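You operate a simulated robot arm through the tools that you are given. There is no shell and no other tool.

You are at the controls of a simulated robot arm. One attempt, no reset.

Task
Run the pump motor at LOW, MID and HIGH in turn, then switch the pump board off.
Fine: The board on the blue stand. Red rotary switch and green pump switch on first and both off at the end. A second or more at each setting; the dial stays at HIGH.

Only the result counts: the job must be done as asked and must still hold three seconds after the hand-in. Knocking over, shifting, dropping, spilling or breaking anything else fails it.

Robot
A 7-joint arm with a two-finger parallel gripper, fixed in place. Base frame: the origin is at the foot of the arm, x ahead of it, y to its left, z up; the work surface is at about z = 900. Units: mm, degrees, N and s.
Its first joint turns from -166.0 to 166.0 degrees. Payload 3.43 kg.
Tool frame: the origin (TCP) lies between the finger pads and is the grasp point; the fingertips stand 30 mm ahead of it; z points along the fingers, y is the line along which they close. Largest opening 94 mm; finger width 28, thickness 10; the body of the gripper, 50 by 96 mm, starts 55 mm behind the TCP.
Orientation is that of the tool frame in the base frame, as a unit quaternion [w, x, y, z]. With the fingers straight down and closing along the base's y, the tool's x points along the base's -x, its y along +y and its z along -z.

Tools
- The arm moves only by the tool send_rows. Its argument "commands" is a list of rows, each a list of 7 numbers: the opening, from 0 (shut) to 1 (fully open), then the shift along the tool's x, y, z in m, then the turn, a rotation vector about the tool's x, y, z in degrees. In form: [[fingers, dx, dy, dz, ax, ay, az], ...]. A call has 1 to 20 rows; each row shifts and turns the commanded pose from where the row before left it, along the tool's axes as they then stand. Each row takes 0.2 s and may step no farther than 50 mm and 8.6 degrees from the row before; otherwise, or with a gripper value out of range, the whole call is refused. Where a pose cannot be reached the arm comes as near as it can. A force on the tool above 40 N (or 10 N above the force at the start of the call, whichever is more), or a blocked arm, ends the call early, and 0.2 s more pass. Each finger travels about 45 mm/s and halts on what it meets, pressing with about 29 N; the grip force reading is that of the motor and also rises with nothing between the fingers. The clock runs only during rows and for 0.2 s after the last one: add rows that do not move to give the fingers time. The reply holds the time, the measured pose of the TCP, the force on the tool along the base axes, the opening and the grip force, in the units named above and with some noise, with the torque about the TCP (base axes, N m) and any sound that the robot's microphone picked up.
- Cameras (640 x 400 px; columns grow to the right, rows downward): "scene" is fixed at [398.4, -497.1, 1671.2]; the picture's right is [0.97, -0.25, 0.00], its down [-0.14, -0.53, -0.84] and it looks along [0.21, 0.81, -0.55] (base axes); focal length 327 px, centre (320, 200). "wrist" rides on the gripper at [76, 14, -103] in the tool frame; the picture's right is [-0.18, 0.98, 0.00], its down [-0.75, -0.14, -0.64] and it looks along [-0.63, -0.12, 0.77] (tool axes); focal length 243 px, centre (320, 200). There is no depth. A picture from a camera that has moved, and an enlarged one, comes with that camera's place and axes in the base frame and with its lens. The place of the scene camera against the robot may be out by one fixed shift of up to 12 mm in any direction.
- grab_frame(camera): a new picture of that camera. It takes no simulated time.
- zoom(camera, box): a new picture of the part [left, top, right, bottom] of that camera's present view, enlarged. It takes no simulated time.
- hand_in(): hands the job in; it is judged then, once.

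Nothing tells you positions but the pictures and the camera data. Unless the task says otherwise, let go and move clear before handing in.

The tools are called after "Emit:" as name(argument=value, ...) on one line, values as JSON. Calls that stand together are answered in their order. send_rows: Moves the arm, as the interface text tells. Its arguments: {"type":"object","properties":{"commands":{"type":"array","items":{"type":"array","items":{"type":"number"}}}},"required":["commands"]} The other tools are called the same way: grab_frame (camera) takes a picture; zoom (camera, box) takes an enlarged picture of a part of a camera's view; hand_in () hands the job in.

At the start:

```text
time: 0.0
ee_pos: [484.1, 353.1, 1181.9]
tcp_rot: [0.001, 0.0, 1.0, 0.001]
contact_force: [0.5, -0.3, -0.1]
wrist_torque: [0.01, 0.0, 0.0]
finger_gap: 93.9
gripper_force: 0.2
```

scene: 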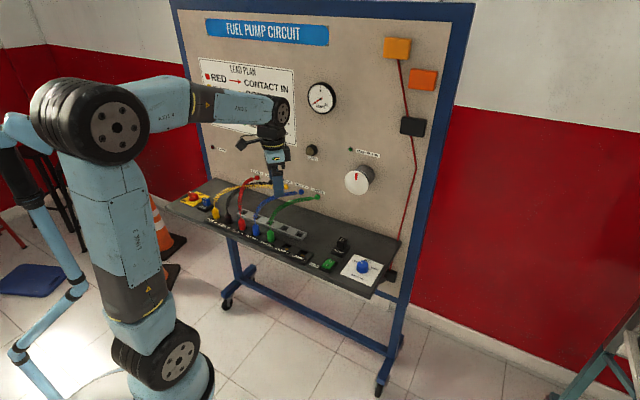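
wrist: 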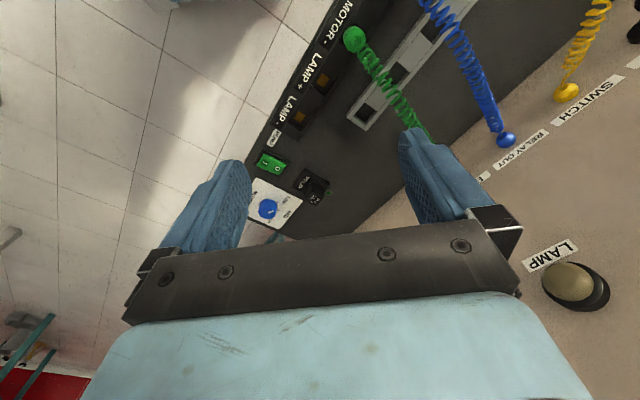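

I see a fuel pump circuit board on a blue stand, with a shelf carrying a red rotary switch, a green rocker and a blue dial. I'll zoom in to place things before moving.

Emit:
zoom(camera="scene", box=[160, 170, 280, 245])

Emit:
zoom(camera="scene", box=[290, 220, 410, 295])

Emit:
zoom(camera="scene", box=[280, 60, 440, 200])

Emit:
zoom(camera="wrist", box=[220, 60, 380, 240])

Emit:
zoom(camera="scene", box=[200, 160, 330, 260])

```text
5.33 times, centred on (220, 208) of scene
camera zoom: at [398.4, -497.1, 1671.2], right [0.97, -0.25, 0.0], down [-0.14, -0.53, -0.84], along [0.21, 0.81, -0.55], focal length 1745 px, centre (853, 160)
```

zoom: 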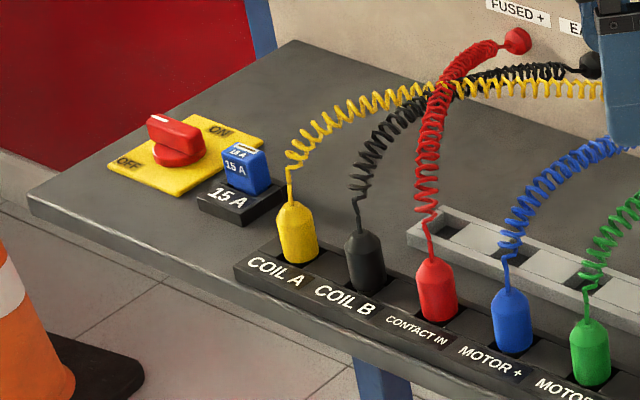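

```text
5.33 times, centred on (350, 258) of scene
camera zoom: at [398.4, -497.1, 1671.2], right [0.97, -0.25, 0.0], down [-0.14, -0.53, -0.84], along [0.21, 0.81, -0.55], focal length 1745 px, centre (160, -107)
```

zoom: 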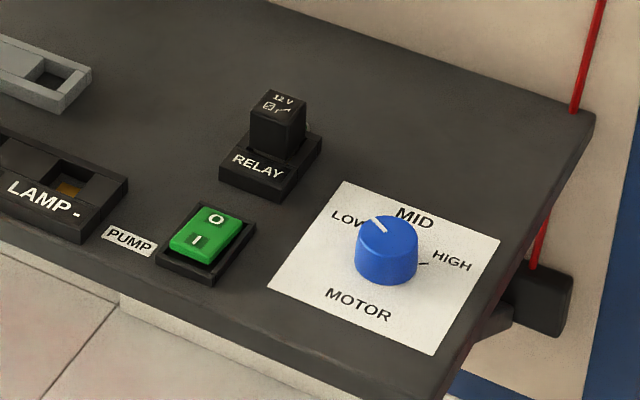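

```text
2.86 times, centred on (360, 130) of scene
camera zoom: at [398.4, -497.1, 1671.2], right [0.97, -0.25, 0.0], down [-0.14, -0.53, -0.84], along [0.21, 0.81, -0.55], focal length 935 px, centre (206, 400)
```

zoom: 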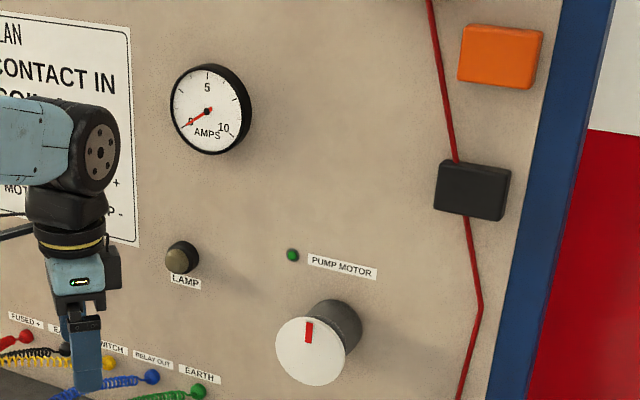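

```text
2.22 times, centred on (300, 150) of wrist
camera zoom: at [408.3, 366.5, 1285.5], right [0.18, 0.98, 0.0], down [0.75, -0.14, 0.64], along [0.63, -0.12, -0.77], focal length 539 px, centre (364, 311)
```

zoom: 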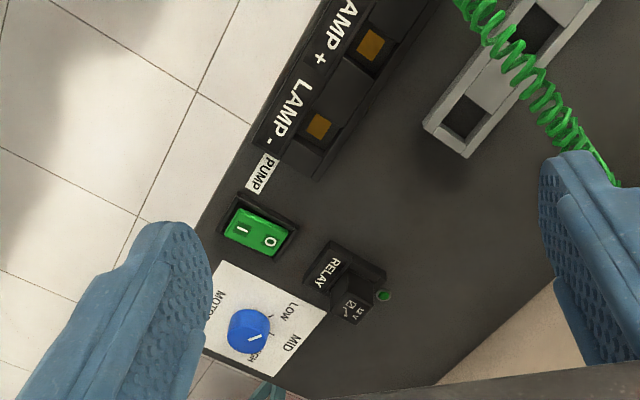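

```text
4.00 times, centred on (265, 210) of scene
camera zoom: at [398.4, -497.1, 1671.2], right [0.97, -0.25, 0.0], down [-0.14, -0.53, -0.84], along [0.21, 0.81, -0.55], focal length 1309 px, centre (540, 160)
```

zoom: 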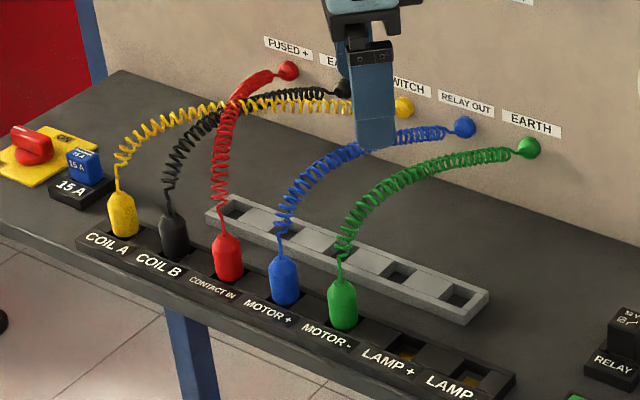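

The shelf seems to be flat at about z=900, running diagonally. I estimate the red switch near (172,756), the green switch near (619,242) and the dial near (715,197). I'll turn the tool square to the board and move the camera toward the dial and green switch.

Emit:
send_rows(commands=[[1, 0, 0, 0, 0, 0, -7.333], [1, 0, 0, 0, 0, 0, -7.333], [1, 0, 0, 0, 0, 0, -7.333], [1, 0, 0, 0, 0, 0, -7.333], [1, 0, 0, 0, 0, 0, -7.333], [1, 0, 0, 0, 0, 0, -7.333], [1, 0.0075, -0.034, 0.01275, 0, 0, 0], [1, 0.0075, -0.034, 0.01275, 0, 0, 0], [1, 0.0075, -0.034, 0.01275, 0, 0, 0], [1, 0.0075, -0.034, 0.01275, 0, 0, 0], [1, 0.0075, -0.034, 0.01275, 0, 0, 0], [1, 0.0075, -0.034, 0.01275, 0, 0, 0], [1, 0.0075, -0.034, 0.01275, 0, 0, 0], [1, 0.0075, -0.034, 0.01275, 0, 0, 0], [1, 0, 0, 0, 0, 0, 0]])

Emit:
grab_frame(camera="wrist")

Emit:
grab_frame(camera="scene")

```text
time: 3.2
ee_pos: [629.2, 116.0, 1079.8]
tcp_rot: [0.0, -0.375, 0.927, 0.0]
contact_force: [0.4, -1.3, -0.1]
wrist_torque: [-0.01, 0.01, 0.02]
finger_gap: 94.1
gripper_force: 0.0
```

```text
taken
camera wrist: at [565.1, 72.1, 1182.2], right [-0.55, 0.84, 0.0], down [0.64, 0.42, 0.64], along [0.54, 0.35, -0.77], focal length 243 px, centre (320, 200)
```

wrist: 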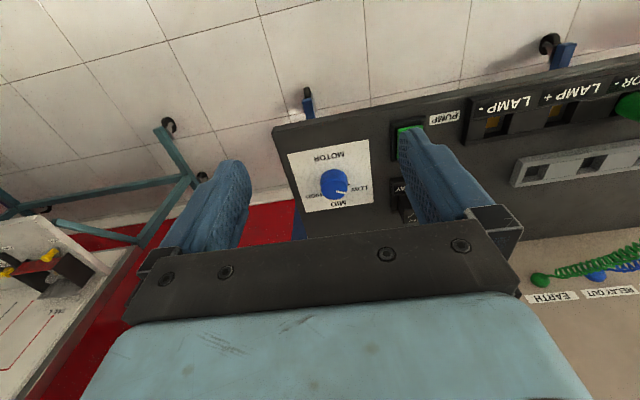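

```text
taken
```

scene: 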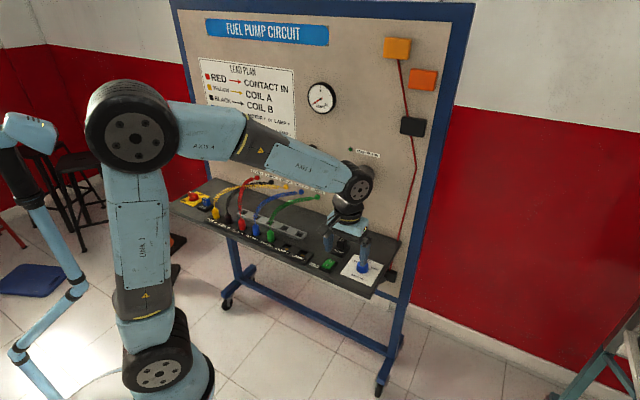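

The dial and green switch are in the wrist view now. I'll zoom in on the dial and on the lead plan.

Emit:
zoom(camera="wrist", box=[280, 130, 400, 220])

Emit:
zoom(camera="wrist", box=[380, 90, 480, 160])

Emit:
zoom(camera="scene", box=[190, 60, 310, 150])

Emit:
zoom(camera="scene", box=[300, 130, 400, 210])

```text
4.44 times, centred on (340, 175) of wrist
camera zoom: at [565.1, 72.1, 1182.2], right [-0.55, 0.84, 0.0], down [0.64, 0.42, 0.64], along [0.54, 0.35, -0.77], focal length 1078 px, centre (231, 311)
```

zoom: 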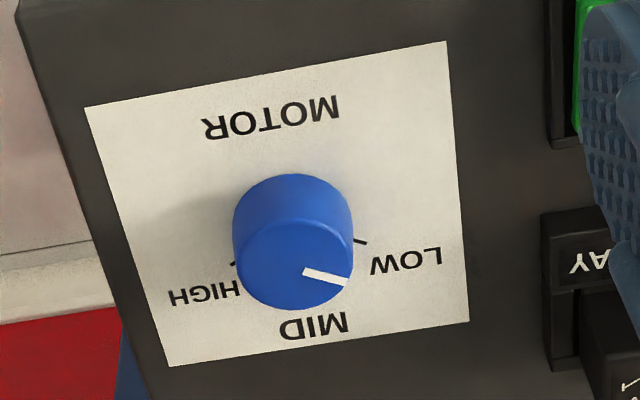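

```text
5.71 times, centred on (430, 125) of wrist
camera zoom: at [565.1, 72.1, 1182.2], right [-0.55, 0.84, 0.0], down [0.64, 0.42, 0.64], along [0.54, 0.35, -0.77], focal length 1386 px, centre (-309, 629)
```

zoom: 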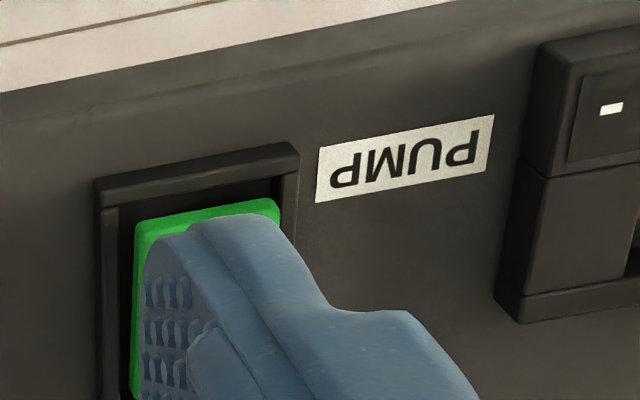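

```text
4.44 times, centred on (250, 105) of scene
camera zoom: at [398.4, -497.1, 1671.2], right [0.97, -0.25, 0.0], down [-0.14, -0.53, -0.84], along [0.21, 0.81, -0.55], focal length 1454 px, centre (631, 622)
```

zoom: 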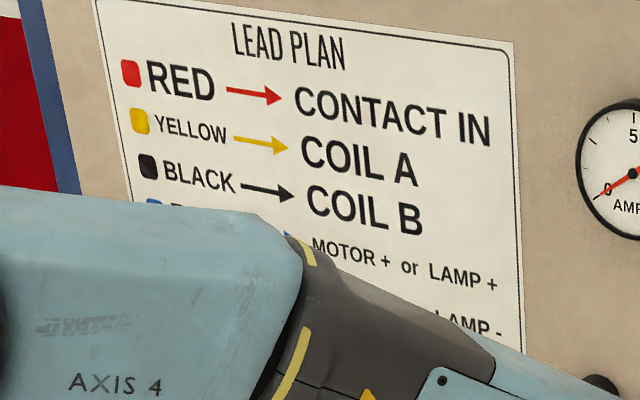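

```text
5.00 times, centred on (350, 170) of scene
camera zoom: at [398.4, -497.1, 1671.2], right [0.97, -0.25, 0.0], down [-0.14, -0.53, -0.84], along [0.21, 0.81, -0.55], focal length 1636 px, centre (170, 350)
```

zoom: 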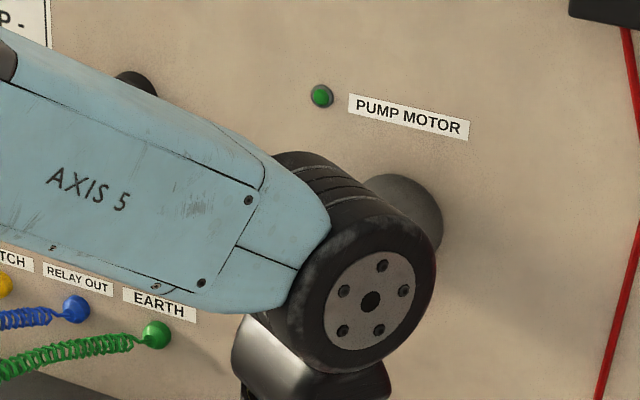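

The wiring matches the lead plan, the dial stands at LOW at about (721,198), and all is off. Next I'll move along the front of the shelf to look at the red rotary switch.

Emit:
send_rows(commands=[[0.6, 0, 0.043, -0.004, 0, 0, 0], [0.6, 0, 0.0434, -0.004, 0, 0, 0], [0.6, 0, 0.0434, -0.002, 0, 0, 0], [0.6, 0, 0.0434, 0, 0, 0, 0], [0.6, 0, 0.0434, 0, 0, 0, 0], [0.6, 0, 0.0434, 0, 0, 0, 0], [0.6, 0, 0.0434, 0, 0, 0, 0], [0.6, 0, 0.0434, 0, 0, 0, 0], [0.6, 0, 0.0434, 0, 0, 0, 0], [0.6, 0, 0.0434, 0, 0, 0, 0], [0.6, 0, 0.0434, 0, 0, 0, 0], [0.6, 0, 0.0434, 0, 0, 0, 0], [0.6, 0, 0.0434, 0, 0, 0, 0], [0.6, 0, 0.0434, 0, 0, 0, 0], [0.6, 0, 0.0434, 0, 0, 0, 0], [0.6, 0, 0.0434, 0, 0, 0, 0], [0.6, 0, 0.0434, 0.004, 0, 0, 0], [0.6, 0.005, 0.0434, 0.006, 0, 0, 0], [0.6, 0, 0, 0, 0, 0, 0]])

Emit:
grab_frame(camera="wrist")

Emit:
grab_frame(camera="scene")

```text
time: 7.2
ee_pos: [85.3, 672.6, 1082.1]
tcp_rot: [0.0, -0.375, 0.927, 0.0]
contact_force: [-0.5, 0.7, 0.5]
wrist_torque: [0.01, -0.03, 0.0]
finger_gap: 56.2
gripper_force: 0.0
```

```text
taken
camera wrist: at [20.6, 630.0, 1184.8], right [-0.55, 0.84, 0.0], down [0.64, 0.42, 0.64], along [0.54, 0.35, -0.77], focal length 243 px, centre (320, 200)
```

wrist: 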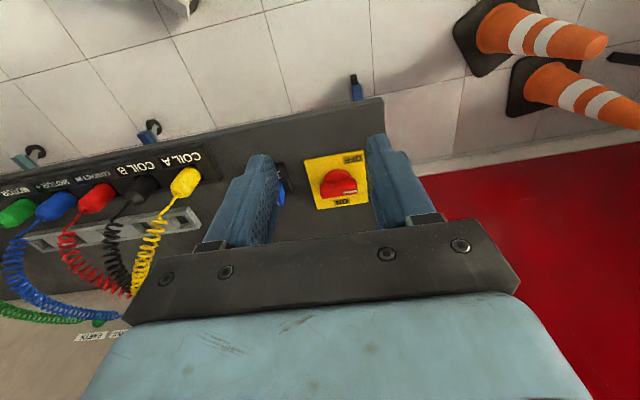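

```text
taken
```

scene: 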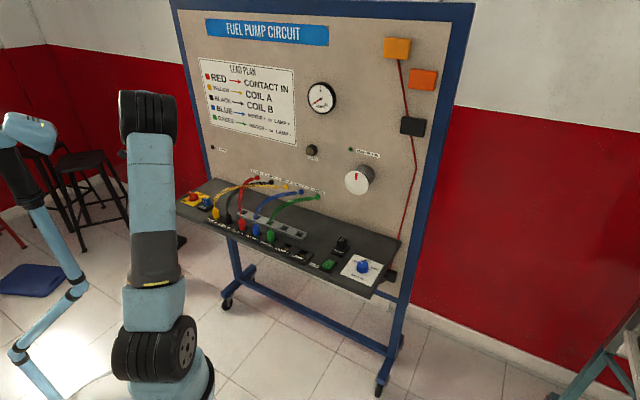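

The red switch is in the wrist view between the fingers. I'll zoom in to see its handle direction.

Emit:
zoom(camera="wrist", box=[270, 140, 390, 220])

Emit:
zoom(camera="scene", box=[170, 180, 230, 220])

Emit:
zoom(camera="scene", box=[190, 130, 250, 170])

```text
5.00 times, centred on (330, 180) of wrist
camera zoom: at [20.6, 630.0, 1184.8], right [-0.55, 0.84, 0.0], down [0.64, 0.42, 0.64], along [0.54, 0.35, -0.77], focal length 1213 px, centre (270, 300)
```

zoom: 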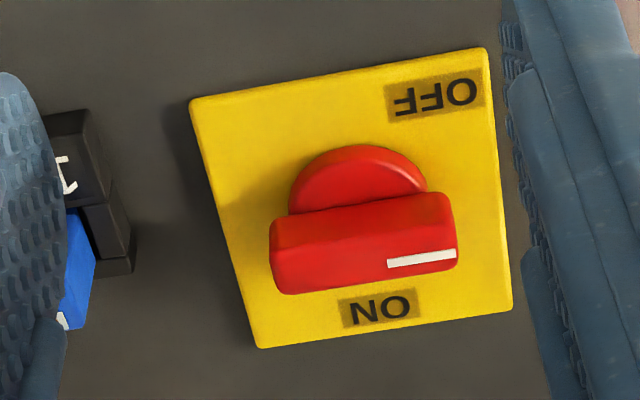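

```text
10.00 times, centred on (200, 200) of scene
camera zoom: at [398.4, -497.1, 1671.2], right [0.97, -0.25, 0.0], down [-0.14, -0.53, -0.84], along [0.21, 0.81, -0.55], focal length 3272 px, centre (1520, 200)
```

zoom: 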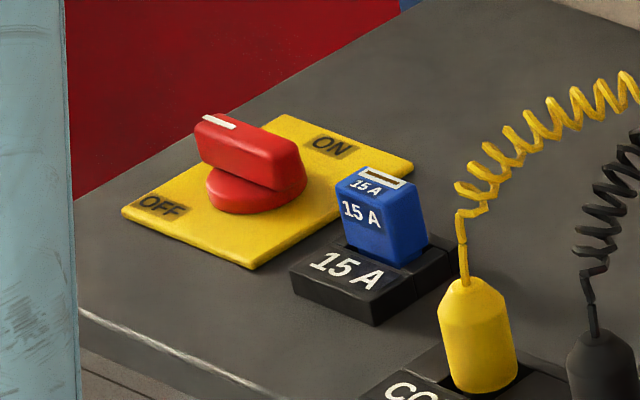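

```text
10.00 times, centred on (220, 150) of scene
camera zoom: at [398.4, -497.1, 1671.2], right [0.97, -0.25, 0.0], down [-0.14, -0.53, -0.84], along [0.21, 0.81, -0.55], focal length 3272 px, centre (1320, 700)
```

zoom: 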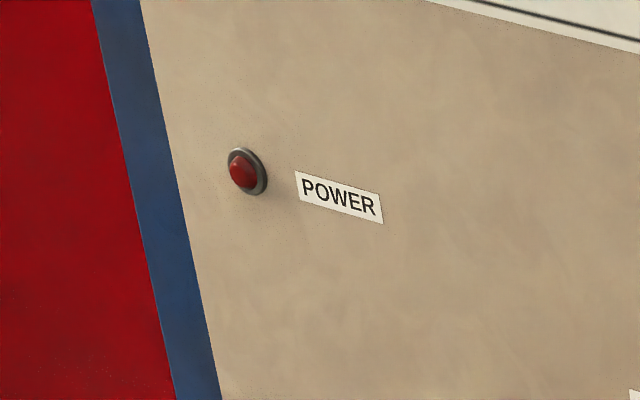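

The red handle lies along the shelf, with its mark to the left at OFF. ON is toward the panel, a quarter turn clockwise. I put it at about (170,759) with its top near z=936, so I'll turn the gripper to close across the bar and hover above it for a second view.

Emit:
send_rows(commands=[[0.6, 0, 0, 0, 0, 0, -7.5], [0.6, 0, 0, 0, 0, 0, -7.5], [0.6, 0, 0, 0, 0, 0, -7.5], [0.6, 0, 0, 0, 0, 0, -7.5], [0.6, 0, 0, 0, 0, 0, -7.5], [0.6, 0, 0, 0, 0, 0, -7.5], [0.6, 0, 0, 0, 0, 0, -7.5], [0.6, 0, 0, 0, 0, 0, -7.5], [0.6, 0, 0, 0, 0, 0, -7.5], [0.6, 0, 0, 0, 0, 0, -7.5], [0.6, 0, 0, 0, 0, 0, -7.5], [0.6, 0, 0, 0, 0, 0, -7.5], [0.6, -0.001, -0.03, 0.008, 0, 0, 0], [0.6, 0, -0.03, 0.008, 0, 0, 0], [0.6, 0, -0.03, 0.008, 0, 0, 0], [0.6, 0, -0.03, 0.008, 0, 0, 0], [0.6, 0, 0, 0.008, 0, 0, 0], [0.6, 0, 0, 0, 0, 0, 0]])

Emit:
grab_frame(camera="wrist")

Emit:
grab_frame(camera="scene")

Emit:
zoom(camera="wrist", box=[240, 60, 400, 180])

```text
time: 11.0
ee_pos: [171.0, 756.5, 1041.2]
tcp_rot: [0.001, 0.921, -0.39, 0.0]
contact_force: [0.8, 0.0, -0.7]
wrist_torque: [-0.01, 0.03, 0.01]
finger_gap: 56.5
gripper_force: 0.1
```

```text
taken
camera wrist: at [213.3, 691.9, 1143.9], right [-0.84, -0.55, 0.0], down [-0.42, 0.64, 0.64], along [-0.35, 0.54, -0.77], focal length 243 px, centre (320, 200)
```

wrist: 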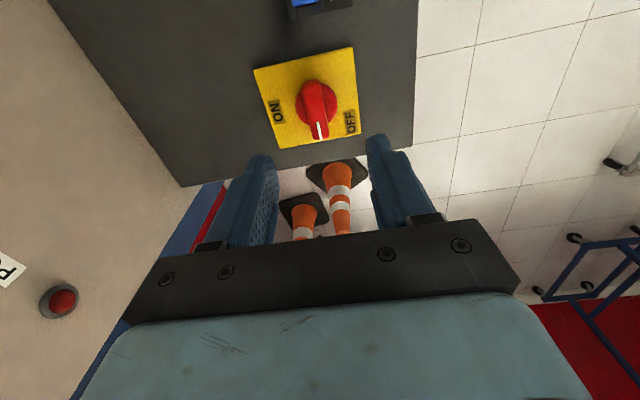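

```text
taken
```

scene: 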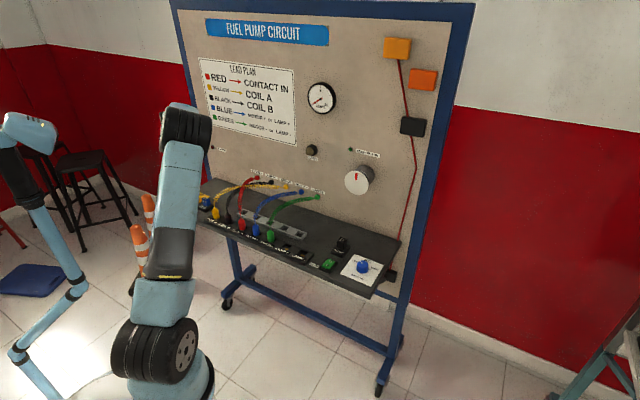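

```text
3.33 times, centred on (320, 120) of wrist
camera zoom: at [213.3, 691.9, 1143.9], right [-0.84, -0.55, 0.0], down [-0.42, 0.64, 0.64], along [-0.35, 0.54, -0.77], focal length 809 px, centre (320, 467)
```

zoom: 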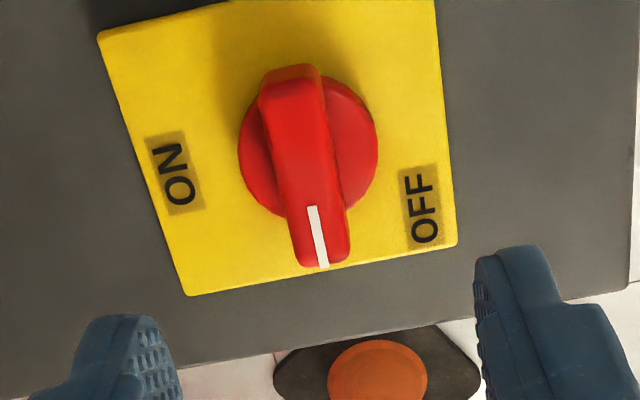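

Two views agree: the red handle's centre is about (172,758.5), its top is at z≈935, and the disc below it tops out near 916. I'll align and lower so that the fingertips straddle the bar at z≈920, then check with a picture.

Emit:
send_rows(commands=[[0.6, -0.0007, -0.0021, 0.015, 0, 0, 0], [0.6, 0, 0, 0.015, 0, 0, 0], [0.6, 0, 0, 0.015, 0, 0, 0], [0.6, 0, 0, 0.015, 0, 0, 0], [0.6, 0, 0, 0.012, 0, 0, 0], [0.6, 0, 0, 0.01, 0, 0, 0], [0.6, 0, 0, 0.006, 0, 0, 0], [0.6, 0, 0, 0, 0, 0, 0], [0.6, 0, 0, 0, 0, 0, 0]])

Emit:
grab_frame(camera="wrist")

Emit:
zoom(camera="scene", box=[160, 150, 260, 220])

Emit:
zoom(camera="wrist", box=[240, 80, 400, 200])

```text
time: 13.0
ee_pos: [171.4, 759.8, 952.0]
tcp_rot: [-0.001, 0.92, -0.391, 0.0]
contact_force: [0.3, 0.2, 0.5]
wrist_torque: [-0.03, -0.02, 0.02]
finger_gap: 56.4
gripper_force: 0.0
```

```text
taken
camera wrist: at [213.5, 694.6, 1055.4], right [-0.84, -0.55, 0.0], down [-0.42, 0.64, 0.64], along [-0.35, 0.54, -0.77], focal length 243 px, centre (320, 200)
```

wrist: 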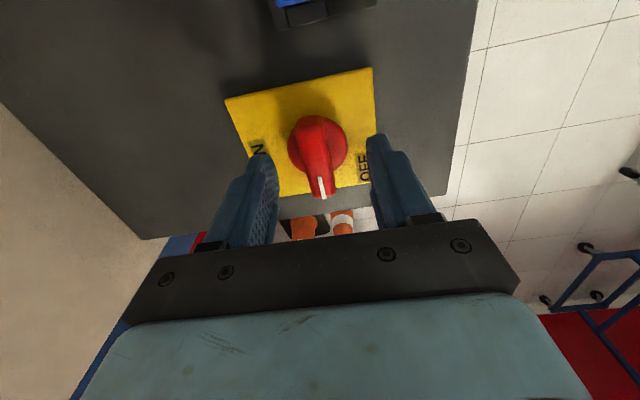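

```text
5.71 times, centred on (210, 185) of scene
camera zoom: at [398.4, -497.1, 1671.2], right [0.97, -0.25, 0.0], down [-0.14, -0.53, -0.84], along [0.21, 0.81, -0.55], focal length 1869 px, centre (949, 286)
```

zoom: 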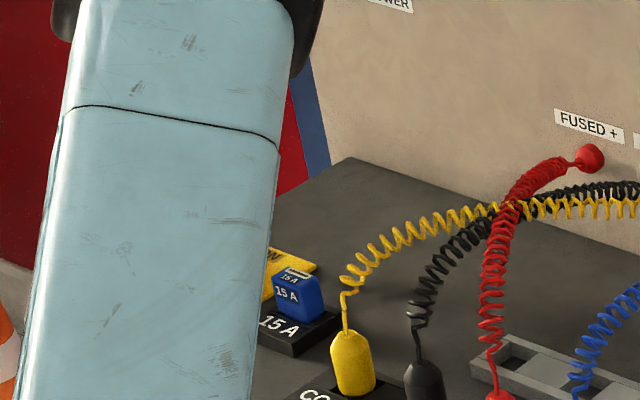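

```text
3.33 times, centred on (320, 140) of wrist
camera zoom: at [213.5, 694.6, 1055.4], right [-0.84, -0.55, 0.0], down [-0.42, 0.64, 0.64], along [-0.35, 0.54, -0.77], focal length 809 px, centre (320, 400)
```

zoom: 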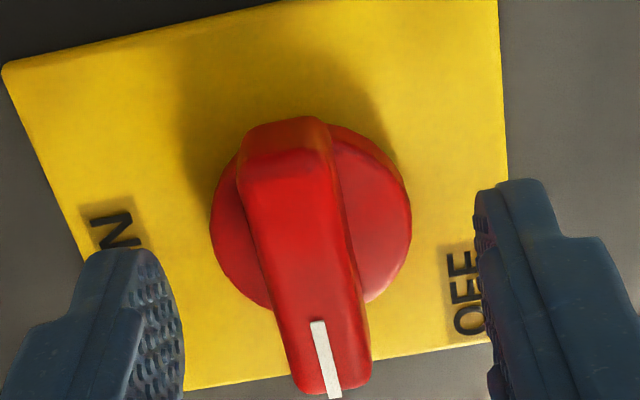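

The bar is centred between the fingers. I'll nudge 2 mm along it, lower by 2 mm and close.

Emit:
send_rows(commands=[[0.6, 0.002, 0.0003, 0.002, 0, 0, 0], [0.6, 0, 0, 0, 0, 0, 0], [0.0, 0, 0, 0, 0, 0, 0], [0.0, 0, 0, 0, 0, 0, 0], [0.0, 0, 0, 0, 0, 0, 0], [0.0, 0, 0, 0, 0, 0, 0]])

Emit:
zoom(camera="wrist", box=[240, 80, 400, 200])

```text
time: 14.4
ee_pos: [174.6, 758.8, 950.6]
tcp_rot: [-0.001, 0.92, -0.391, 0.0]
contact_force: [11.9, 19.7, 2.0]
wrist_torque: [0.69, -0.11, -0.01]
finger_gap: 15.7
gripper_force: 43.4
```

```text
3.33 times, centred on (320, 140) of wrist
camera zoom: at [216.5, 693.3, 1053.3], right [-0.84, -0.55, 0.0], down [-0.42, 0.64, 0.64], along [-0.35, 0.54, -0.77], focal length 809 px, centre (320, 400)
```

zoom: 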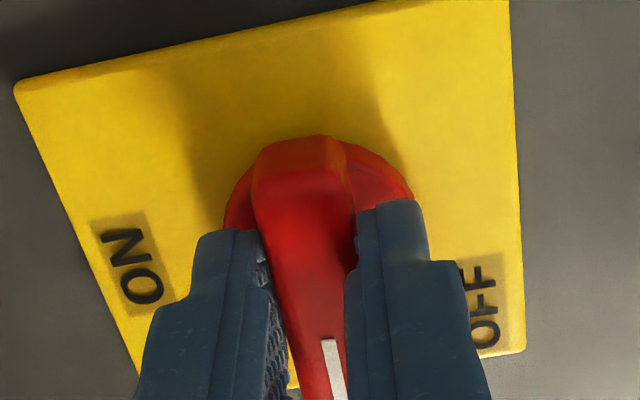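

Gripped, with a side force of about 23 N pointing toward the panel, so the knob lies slightly further that way. I'll shift to relieve it.

Emit:
send_rows(commands=[[0.0, 0, -0.0015, 0, 0, 0, 0], [0.0, 0, 0, 0, 0, 0, 0]])

```text
time: 15.0
ee_pos: [173.6, 758.2, 951.4]
tcp_rot: [0.0, 0.92, -0.391, 0.0]
contact_force: [11.5, 11.8, 2.4]
wrist_torque: [1.26, 0.7, -0.03]
finger_gap: 15.8
gripper_force: 45.1
```

Emit:
send_rows(commands=[[0.0, 0, -0.002, 0, 0, 0, 0], [0.0, 0, 0, 0, 0, 0, 0], [0.0, 0, 0, 0, 0, 0, 0]])

Emit:
zoom(camera="wrist", box=[240, 80, 400, 200])

```text
time: 15.8
ee_pos: [174.7, 758.0, 950.9]
tcp_rot: [0.001, 0.92, -0.391, 0.001]
contact_force: [0.9, -17.8, 4.2]
wrist_torque: [-0.41, 0.03, 0.0]
finger_gap: 15.7
gripper_force: 45.3
```

```text
3.33 times, centred on (320, 140) of wrist
camera zoom: at [216.8, 694.0, 1053.6], right [-0.83, -0.55, 0.0], down [-0.42, 0.64, 0.64], along [-0.35, 0.53, -0.77], focal length 809 px, centre (320, 400)
```

zoom: 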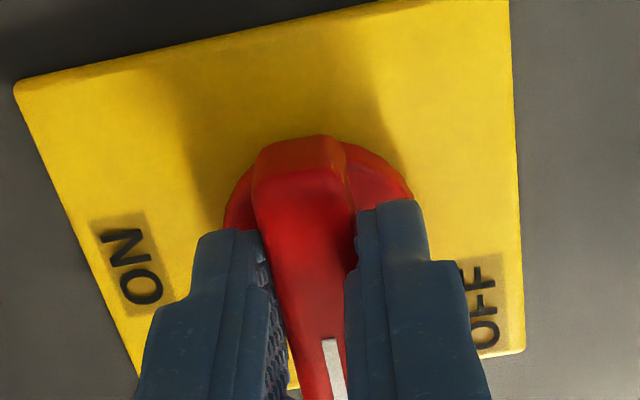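

The force has reversed, so zero lies about 0.8 mm back. I'll correct that and begin turning clockwise, half of the quarter turn first.

Emit:
send_rows(commands=[[0.0, 0, 0.0008, 0, 0, 0, 0], [0.0, 0, 0, 0, 0, 0, 5], [0.0, 0, 0, 0, 0, 0, 6], [0.0, 0, 0, 0, 0, 0, 6], [0.0, 0, 0, 0, 0, 0, 6], [0.0, 0, 0, 0, 0, 0, 6], [0.0, 0, 0, 0, 0, 0, 6]])

Emit:
zoom(camera="wrist", box=[240, 80, 400, 200])

```text
time: 17.4
ee_pos: [173.1, 757.0, 951.7]
tcp_rot: [0.0, 0.76, -0.65, 0.0]
contact_force: [-6.7, -39.0, -7.1]
wrist_torque: [-1.12, 0.02, -0.01]
finger_gap: 15.7
gripper_force: 44.9
```

```text
3.33 times, centred on (320, 140) of wrist
camera zoom: at [170.7, 680.7, 1053.6], right [-1.0, 0.03, 0.0], down [0.02, 0.77, 0.64], along [0.02, 0.64, -0.77], focal length 809 px, centre (320, 400)
```

zoom: 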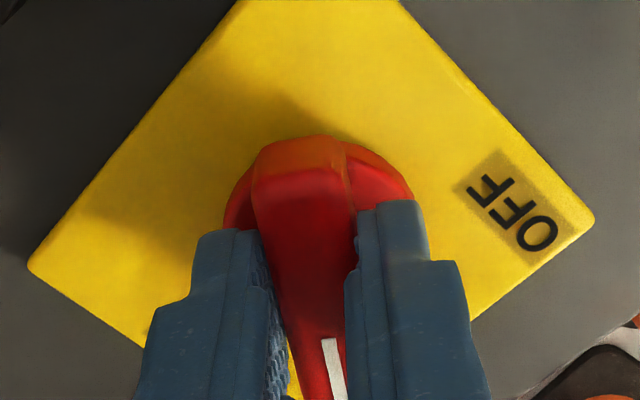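

The switch is turning, but a 39 N pull toward -y has built up. I'll shift about 2.7 mm that way to relieve it before going on.

Emit:
send_rows(commands=[[0.0, 0.0014, 0.0002, 0, 0, 0, 0], [0.0, 0.0013, 0.0002, 0, 0, 0, 0], [0.0, 0, 0, 0, 0, 0, 0]])

```text
time: 18.2
ee_pos: [173.8, 759.7, 950.3]
tcp_rot: [-0.001, 0.76, -0.65, -0.002]
contact_force: [-10.8, 3.6, -23.0]
wrist_torque: [1.25, 0.33, 0.02]
finger_gap: 15.8
gripper_force: 44.7
```

Emit:
send_rows(commands=[[0.0, 0, 0, 0, 0, 0, 0], [0.0, 0, 0, 0, 0, 0, 0]])

```text
time: 18.8
ee_pos: [174.0, 759.0, 952.0]
tcp_rot: [0.0, 0.76, -0.65, -0.001]
contact_force: [-13.2, 16.0, -21.3]
wrist_torque: [1.38, 0.44, 0.04]
finger_gap: 15.6
gripper_force: 44.7
```

Emit:
send_rows(commands=[[0.0, -0.0008, 0.0006, 0.001, 0, 0, 0], [0.0, 0, 0, 0, 0, 0, 0]])

```text
time: 19.4
ee_pos: [173.8, 757.9, 950.2]
tcp_rot: [0.0, 0.76, -0.649, 0.0]
contact_force: [-8.2, 10.8, -1.4]
wrist_torque: [0.0, 0.27, 0.03]
finger_gap: 15.8
gripper_force: 44.9
```

The load is now light. I'll carry on turning in small steps.

Emit:
send_rows(commands=[[0.0, -0.0004, 0.0003, 0, 0, 0, 5], [0.0, 0, 0, 0, 0, 0, 5], [0.0, 0, 0, 0, 0, 0, 5], [0.0, 0, 0, 0, 0, 0, 5], [0.0, 0, 0, 0, 0, 0, 0]])

```text
time: 20.6
ee_pos: [173.8, 758.8, 951.1]
tcp_rot: [0.0, -0.635, 0.772, 0.0]
contact_force: [-10.9, 9.2, 9.1]
wrist_torque: [-1.09, 0.5, 0.05]
finger_gap: 15.8
gripper_force: 45.2
```

Emit:
send_rows(commands=[[0.0, -0.0004, 0.0008, -0.0004, 0, 0, 5], [0.0, 0, 0, 0, 0, 0, 5], [0.0, 0, 0, 0, 0, 0, 5], [0.0, 0, 0, 0, 0, 0, 5], [0.0, 0, 0, 0, 0, 0, 0]])

```text
time: 21.8
ee_pos: [172.0, 758.1, 949.9]
tcp_rot: [0.0, -0.492, 0.871, -0.001]
contact_force: [-14.8, 0.4, 16.7]
wrist_torque: [-1.11, 1.03, 0.0]
finger_gap: 15.8
gripper_force: 44.9
```

Emit:
send_rows(commands=[[0.0, 0.0004, 0.0007, -0.0008, 0, 0, 5], [0.0, 0, 0, 0, 0, 0, 5], [0.0, 0, 0, 0, 0, 0, 4], [0.0, 0, 0, 0, 0, 0, 0]])

Emit:
grab_frame(camera="scene")

Emit:
grab_frame(camera="wrist")

```text
time: 22.8
ee_pos: [171.2, 759.2, 950.1]
tcp_rot: [0.0, -0.382, 0.924, -0.001]
contact_force: [-11.6, 4.6, 2.6]
wrist_torque: [1.12, -0.71, 0.07]
finger_gap: 16.0
gripper_force: 45.0
```

```text
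taken
```

scene: 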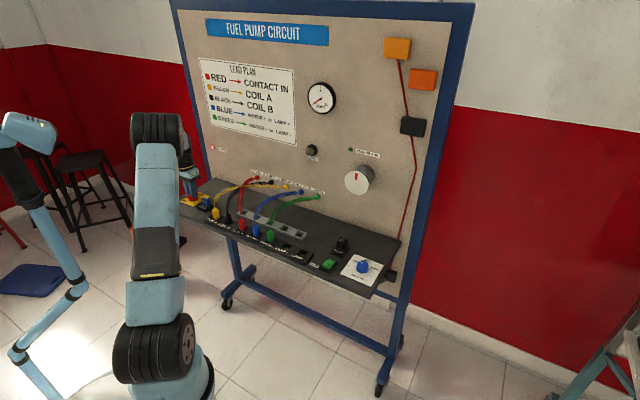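

```text
taken
camera wrist: at [107.2, 714.8, 1053.5], right [-0.56, 0.83, 0.0], down [0.63, 0.43, 0.64], along [0.53, 0.36, -0.77], focal length 243 px, centre (320, 200)
```

wrist: 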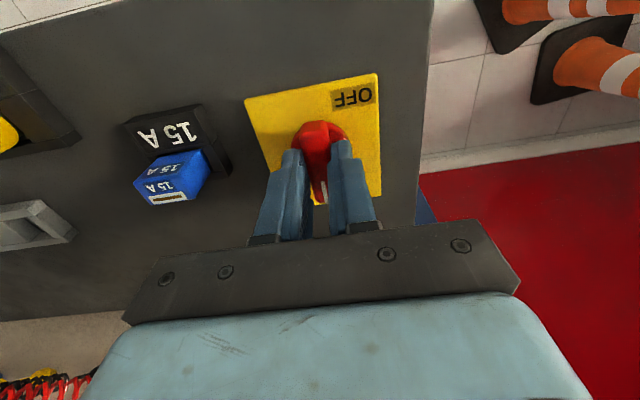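

The handle has turned about 89° and the POWER lamp looks lit. I'll zoom to confirm.

Emit:
zoom(camera="scene", box=[190, 130, 250, 170])

Emit:
zoom(camera="scene", box=[300, 70, 400, 200])

```text
10.00 times, centred on (220, 150) of scene
camera zoom: at [398.4, -497.1, 1671.2], right [0.97, -0.25, 0.0], down [-0.14, -0.53, -0.84], along [0.21, 0.81, -0.55], focal length 3272 px, centre (1320, 700)
```

zoom: 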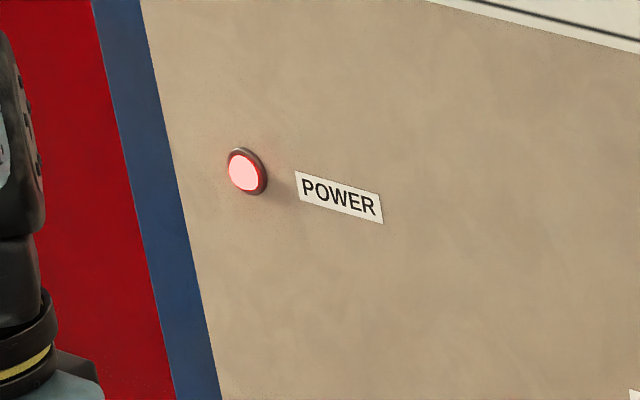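

```text
3.08 times, centred on (350, 135) of scene
camera zoom: at [398.4, -497.1, 1671.2], right [0.97, -0.25, 0.0], down [-0.14, -0.53, -0.84], along [0.21, 0.81, -0.55], focal length 1007 px, centre (228, 400)
```

zoom: 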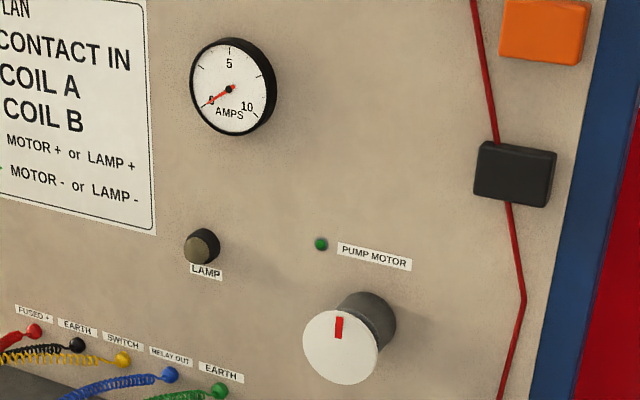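

POWER is lit, so the red switch is on. I'll release with a modest opening and lift straight up.

Emit:
send_rows(commands=[[0.0, 0.0003, 0.0007, 0, 0, 0, 0], [0.38, 0, 0, 0, 0, 0, 0], [0.38, 0, 0, 0, 0, 0, 0], [0.38, 0, 0, 0, 0, 0, 0], [0.38, 0, 0, -0.015, 0, 0, 0], [0.38, 0, 0, -0.03, 0, 0, 0], [0.38, 0, 0, -0.04, 0, 0, 0], [0.38, 0, 0, -0.04, 0, 0, 0], [0.38, 0, 0, 0, 0, 0, 0]])

Emit:
zoom(camera="wrist", box=[240, 50, 400, 170])

Emit:
zoom(camera="scene", box=[160, 130, 260, 220])

```text
time: 24.8
ee_pos: [170.3, 759.6, 1076.8]
tcp_rot: [0.001, -0.383, 0.924, 0.0]
contact_force: [0.2, -0.1, -1.1]
wrist_torque: [-0.01, 0.0, -0.05]
finger_gap: 35.9
gripper_force: 0.0
```

```text
3.33 times, centred on (320, 110) of wrist
camera zoom: at [106.7, 715.5, 1179.7], right [-0.56, 0.83, 0.0], down [0.63, 0.43, 0.64], along [0.53, 0.36, -0.77], focal length 809 px, centre (320, 500)
```

zoom: 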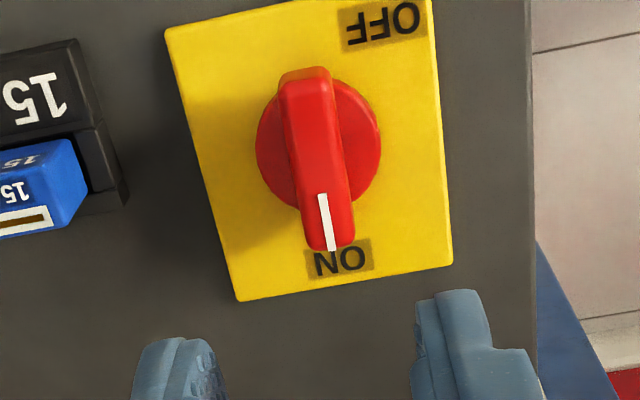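

```text
4.44 times, centred on (210, 175) of scene
camera zoom: at [398.4, -497.1, 1671.2], right [0.97, -0.25, 0.0], down [-0.14, -0.53, -0.84], along [0.21, 0.81, -0.55], focal length 1454 px, centre (809, 311)
```

zoom: 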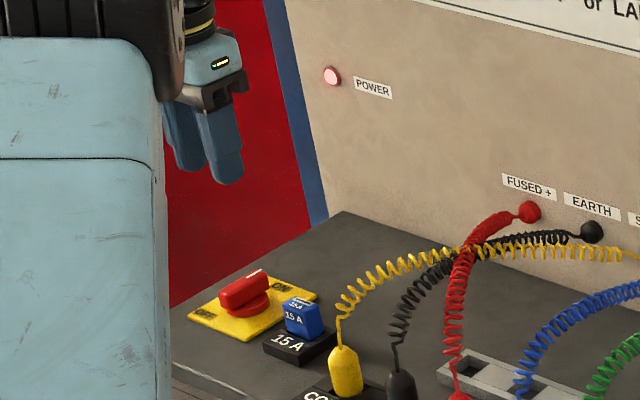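

The red switch is at ON. Now I'll back off the shelf and travel to the green pump switch.

Emit:
send_rows(commands=[[0.6, 0.04, 0, 0, 0, 0, 0], [0.6, 0.04, 0, 0, 0, 0, 0], [0.6, 0.02, -0.03, 0, 0, 0, 0], [0.6, 0, -0.0437, 0, 0, 0, 0], [0.6, 0, -0.0437, 0, 0, 0, 0], [0.6, 0, -0.0437, 0, 0, 0, 0], [0.6, 0, -0.0437, 0, 0, 0, 0], [0.6, 0, -0.0437, 0, 0, 0, 0], [0.6, 0, -0.0437, 0, 0, 0, 0], [0.6, 0, -0.0437, 0, 0, 0, 0], [0.6, 0, -0.0437, 0, 0, 0, 0], [0.6, 0, -0.0437, 0, 0, 0, 0], [0.6, 0, -0.0437, 0, 0, 0, 0], [0.6, 0, -0.0437, 0, 0, 0, 0], [0.6, 0, -0.0437, 0, 0, 0, 0], [0.6, 0, -0.0437, 0, 0, 0, 0], [0.6, 0, -0.0437, 0, 0, 0, 0], [0.6, 0, -0.0437, 0, 0, 0, 0], [0.6, 0, 0, 0, 0, 0, 0]])

Emit:
grab_frame(camera="wrist")

Emit:
zoom(camera="wrist", box=[260, 80, 380, 170])

```text
time: 28.8
ee_pos: [585.7, 204.6, 1075.8]
tcp_rot: [0.0, -0.383, 0.924, 0.0]
contact_force: [0.0, -0.1, 0.2]
wrist_torque: [0.04, -0.02, 0.05]
finger_gap: 56.4
gripper_force: 0.1
```

```text
taken
camera wrist: at [521.4, 159.4, 1179.2], right [-0.56, 0.83, 0.0], down [0.63, 0.43, 0.64], along [0.53, 0.36, -0.77], focal length 243 px, centre (320, 200)
```

wrist: 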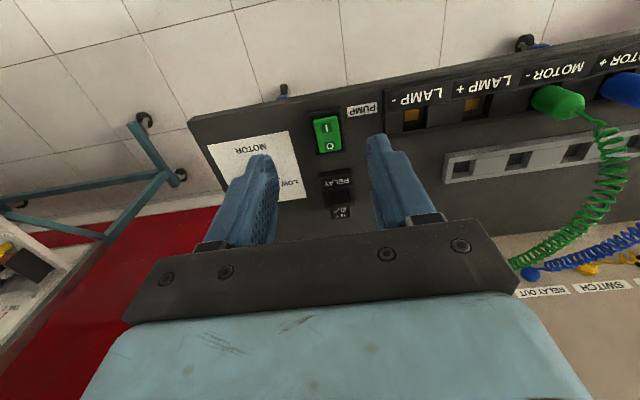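

```text
4.44 times, centred on (320, 125) of wrist
camera zoom: at [521.4, 159.4, 1179.2], right [-0.56, 0.83, 0.0], down [0.63, 0.43, 0.64], along [0.53, 0.36, -0.77], focal length 1078 px, centre (320, 533)
```

zoom: 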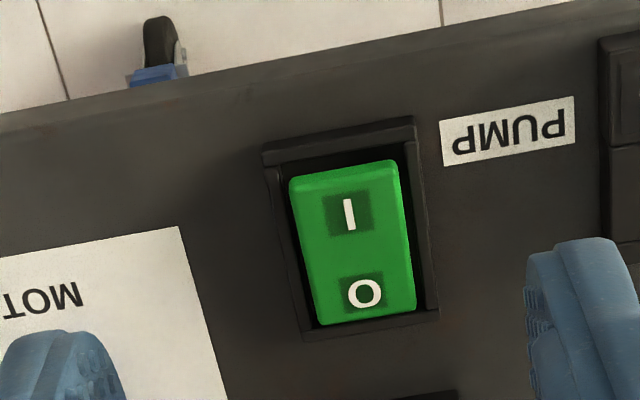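

The pump switch is centred at about (619,237.5), with the "I" half toward the robot. I'll close the fingers, lean the tool 20° so that one fingertip edge leads, and hover over the "I" half.

Emit:
send_rows(commands=[[0, -0.0184, 0, 0.01, 0, 0, 0], [0, -0.0183, 0, 0.02, 0, 0, 0], [0, 0, 0, 0.03, 0, 0, 0], [0, 0, 0, 0.03, 0, 0, 0], [0, 0, 0, 0.016, 0, 0, 0], [0, 0, 0, 0, 0, -6.667, 0], [0, 0, 0, 0, 0, -6.667, 0], [0, 0, 0, 0, 0, -6.667, 0], [0, 0, 0, 0, 0, 0, 0]])

Emit:
grab_frame(camera="wrist")

Emit:
zoom(camera="scene", box=[290, 200, 410, 280])

Emit:
zoom(camera="wrist", box=[260, 90, 380, 180])

```text
time: 30.8
ee_pos: [611.8, 228.6, 970.2]
tcp_rot: [0.161, -0.376, 0.91, 0.066]
contact_force: [0.5, -0.5, -0.3]
wrist_torque: [-0.01, 0.01, -0.02]
finger_gap: 0.2
gripper_force: 29.1
```

```text
taken
camera wrist: at [525.5, 163.4, 1040.5], right [-0.57, 0.82, 0.06], down [0.45, 0.24, 0.86], along [0.69, 0.52, -0.5], focal length 243 px, centre (320, 200)
```

wrist: 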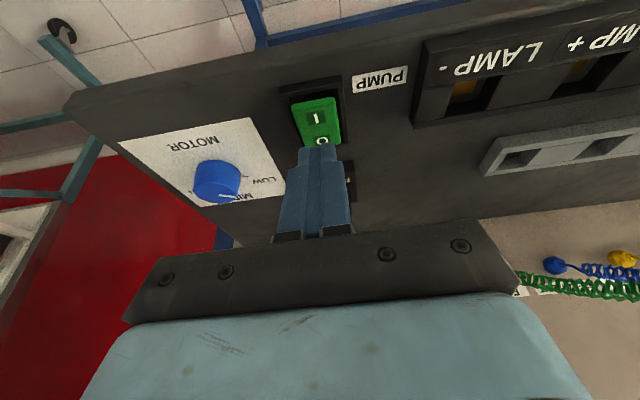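

```text
5.00 times, centred on (350, 240) of scene
camera zoom: at [398.4, -497.1, 1671.2], right [0.97, -0.25, 0.0], down [-0.14, -0.53, -0.84], along [0.21, 0.81, -0.55], focal length 1636 px, centre (170, 0)
```

zoom: 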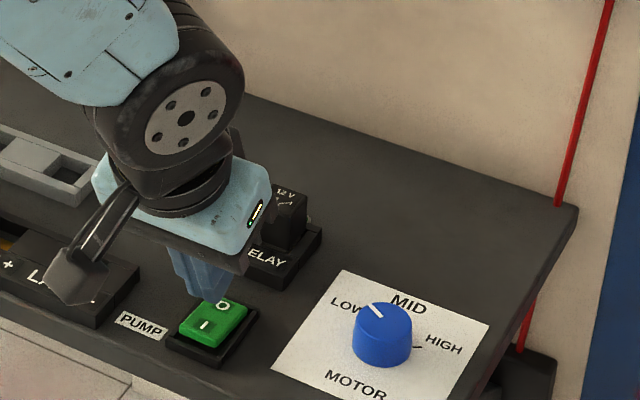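

```text
4.44 times, centred on (320, 135) of wrist
camera zoom: at [525.5, 163.4, 1040.5], right [-0.57, 0.82, 0.06], down [0.45, 0.24, 0.86], along [0.69, 0.52, -0.5], focal length 1078 px, centre (320, 489)
```

zoom: 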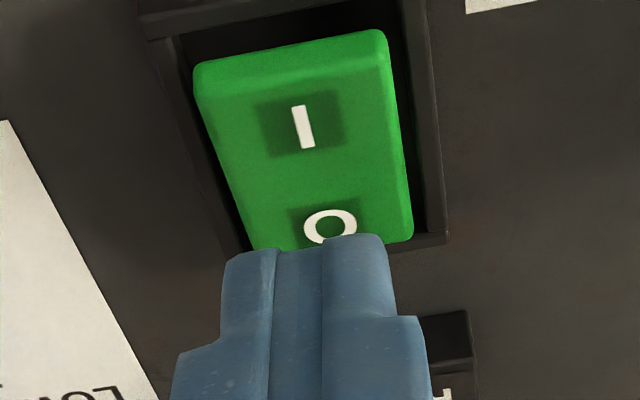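

The leading tip edge is lined up over the "I" half. I'll descend vertically in small steps until it clicks.

Emit:
send_rows(commands=[[0, 0.00154, 0, 0.00423, 0, 0, 0], [0, 0.00154, 0, 0.00423, 0, 0, 0], [0, 0.00154, 0, 0.00423, 0, 0, 0], [0, 0.00154, 0, 0.00423, 0, 0, 0], [0, 0.00068, 0, 0.00188, 0, 0, 0], [0, 0.00068, 0, 0.00188, 0, 0, 0], [0, 0, 0, 0, 0, 0, 0]])

Emit:
zoom(camera="wrist", box=[260, 90, 380, 180])

```text
time: 32.4
ee_pos: [610.7, 229.2, 949.0]
tcp_rot: [0.161, -0.376, 0.91, 0.066]
contact_force: [-0.2, -0.3, 1.0]
wrist_torque: [-0.01, 0.02, -0.06]
finger_gap: 0.3
gripper_force: 28.7
```

```text
4.44 times, centred on (320, 135) of wrist
camera zoom: at [525.5, 163.6, 1018.7], right [-0.57, 0.82, 0.06], down [0.45, 0.25, 0.86], along [0.69, 0.52, -0.5], focal length 1078 px, centre (320, 489)
```

zoom: 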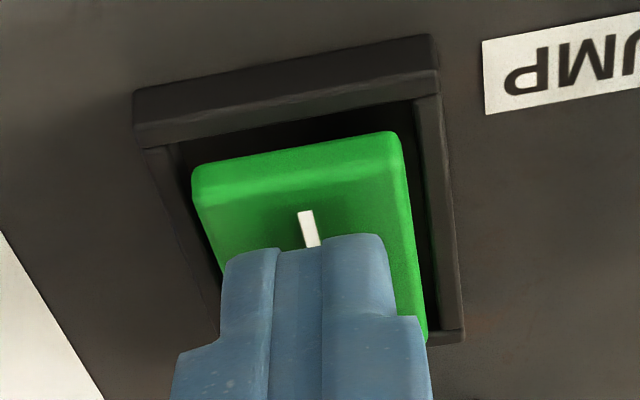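

Emit:
send_rows(commands=[[0, 0.00068, 0, 0.00188, 0, 0, 0], [0, 0.00068, 0, 0.00188, 0, 0, 0], [0, 0, 0, 0, 0, 0, 0]])

```text
time: 33.2
ee_pos: [611.7, 228.6, 945.1]
tcp_rot: [0.162, -0.377, 0.91, 0.066]
contact_force: [-4.6, -4.1, 16.9]
wrist_torque: [-0.13, 0.18, -0.07]
finger_gap: 0.0
gripper_force: 28.7
```

Emit:
send_rows(commands=[[0, 0.0005, 0, 0.0014, 0, 0, 0], [0, 0, 0, 0, 0, 0, 0]])

Emit:
zoom(camera="wrist", box=[260, 90, 380, 180])

Emit:
zoom(camera="scene", box=[290, 70, 410, 200])

```text
time: 33.7
ee_pos: [611.7, 228.5, 945.0]
tcp_rot: [0.163, -0.377, 0.909, 0.067]
contact_force: [-6.2, -3.6, 10.3]
wrist_torque: [-0.13, 0.23, -0.02]
finger_gap: 0.0
gripper_force: 29.6
stopped in row 2: the force on the tool passed its limit at 41 N (the readings are from after the stop); the commanded pose is now the measured one
```

```text
4.44 times, centred on (320, 135) of wrist
camera zoom: at [525.5, 163.7, 1014.9], right [-0.57, 0.82, 0.06], down [0.44, 0.24, 0.86], along [0.69, 0.52, -0.5], focal length 1078 px, centre (320, 489)
```

zoom: 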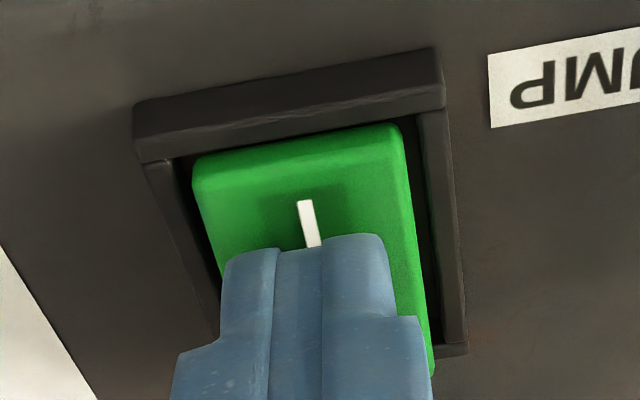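

```text
3.08 times, centred on (350, 135) of scene
camera zoom: at [398.4, -497.1, 1671.2], right [0.97, -0.25, 0.0], down [-0.14, -0.53, -0.84], along [0.21, 0.81, -0.55], focal length 1007 px, centre (228, 400)
```

zoom: 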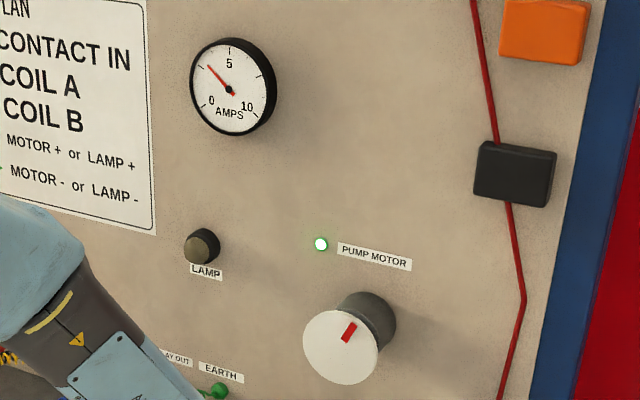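

The PUMP MOTOR lamp is lit and the ammeter reads about 3 A, so the pump runs at LOW. I'll lift off, straighten the tool, and move over the dial with the fingers opening.

Emit:
send_rows(commands=[[0, -0.0068, 0, -0.0188, 0, 0, 0], [0, -0.0103, 0, -0.0282, 0, 0, 0], [0, -0.0103, 0, -0.0282, 0, 0, 0], [0.65, 0, 0, 0, 0, 6.667, 0], [0.65, 0, 0, 0, 0, 6.667, 0], [0.65, 0, 0, 0, 0, 6.667, 0], [0.65, -0.0185, -0.033, 0, 0, 0, 0], [0.65, -0.0185, -0.033, 0, 0, 0, 0], [0.65, -0.0185, -0.033, 0, 0, 0, 0], [0.65, 0, 0, 0, 0, 0, 0]])

Emit:
zoom(camera="wrist", box=[240, 60, 400, 180])

Emit:
zoom(camera="scene", box=[290, 200, 410, 280])

Emit:
grab_frame(camera="scene")

```text
time: 35.9
ee_pos: [721.3, 198.6, 1025.6]
tcp_rot: [0.001, -0.382, 0.924, 0.0]
contact_force: [-0.1, 0.0, 0.1]
wrist_torque: [0.01, 0.02, 0.03]
finger_gap: 61.3
gripper_force: 0.1
```

```text
3.33 times, centred on (320, 120) of wrist
camera zoom: at [657.2, 154.3, 1127.8], right [-0.56, 0.83, 0.0], down [0.63, 0.43, 0.64], along [0.53, 0.36, -0.76], focal length 809 px, centre (320, 467)
```

zoom: 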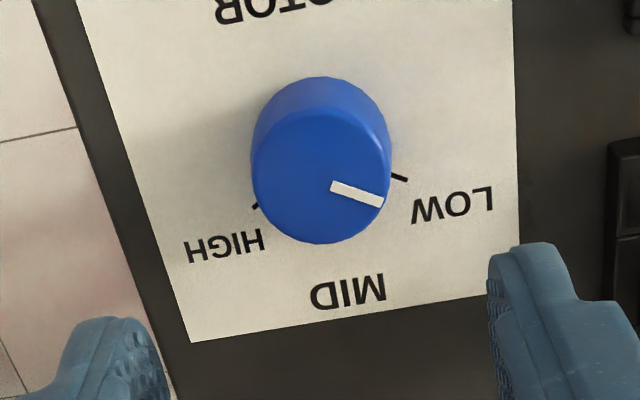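

```text
5.00 times, centred on (350, 240) of scene
camera zoom: at [398.4, -497.1, 1671.2], right [0.97, -0.25, 0.0], down [-0.14, -0.53, -0.84], along [0.21, 0.81, -0.55], focal length 1636 px, centre (170, 0)
```

zoom: 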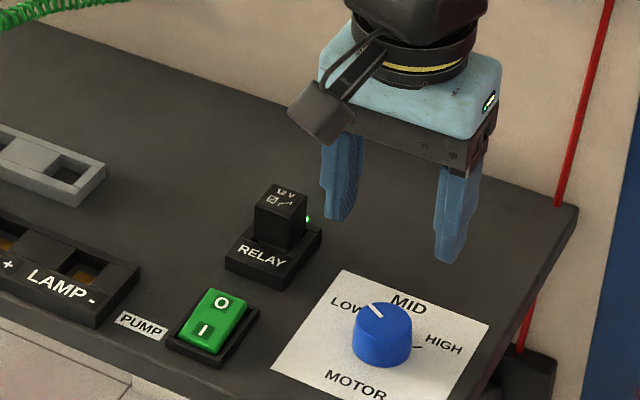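

```text
taken
```

scene: 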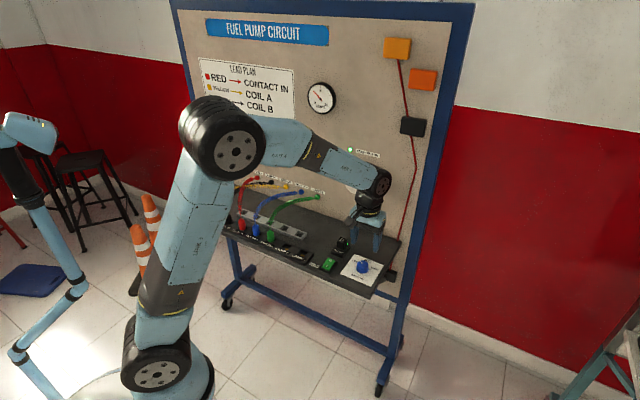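

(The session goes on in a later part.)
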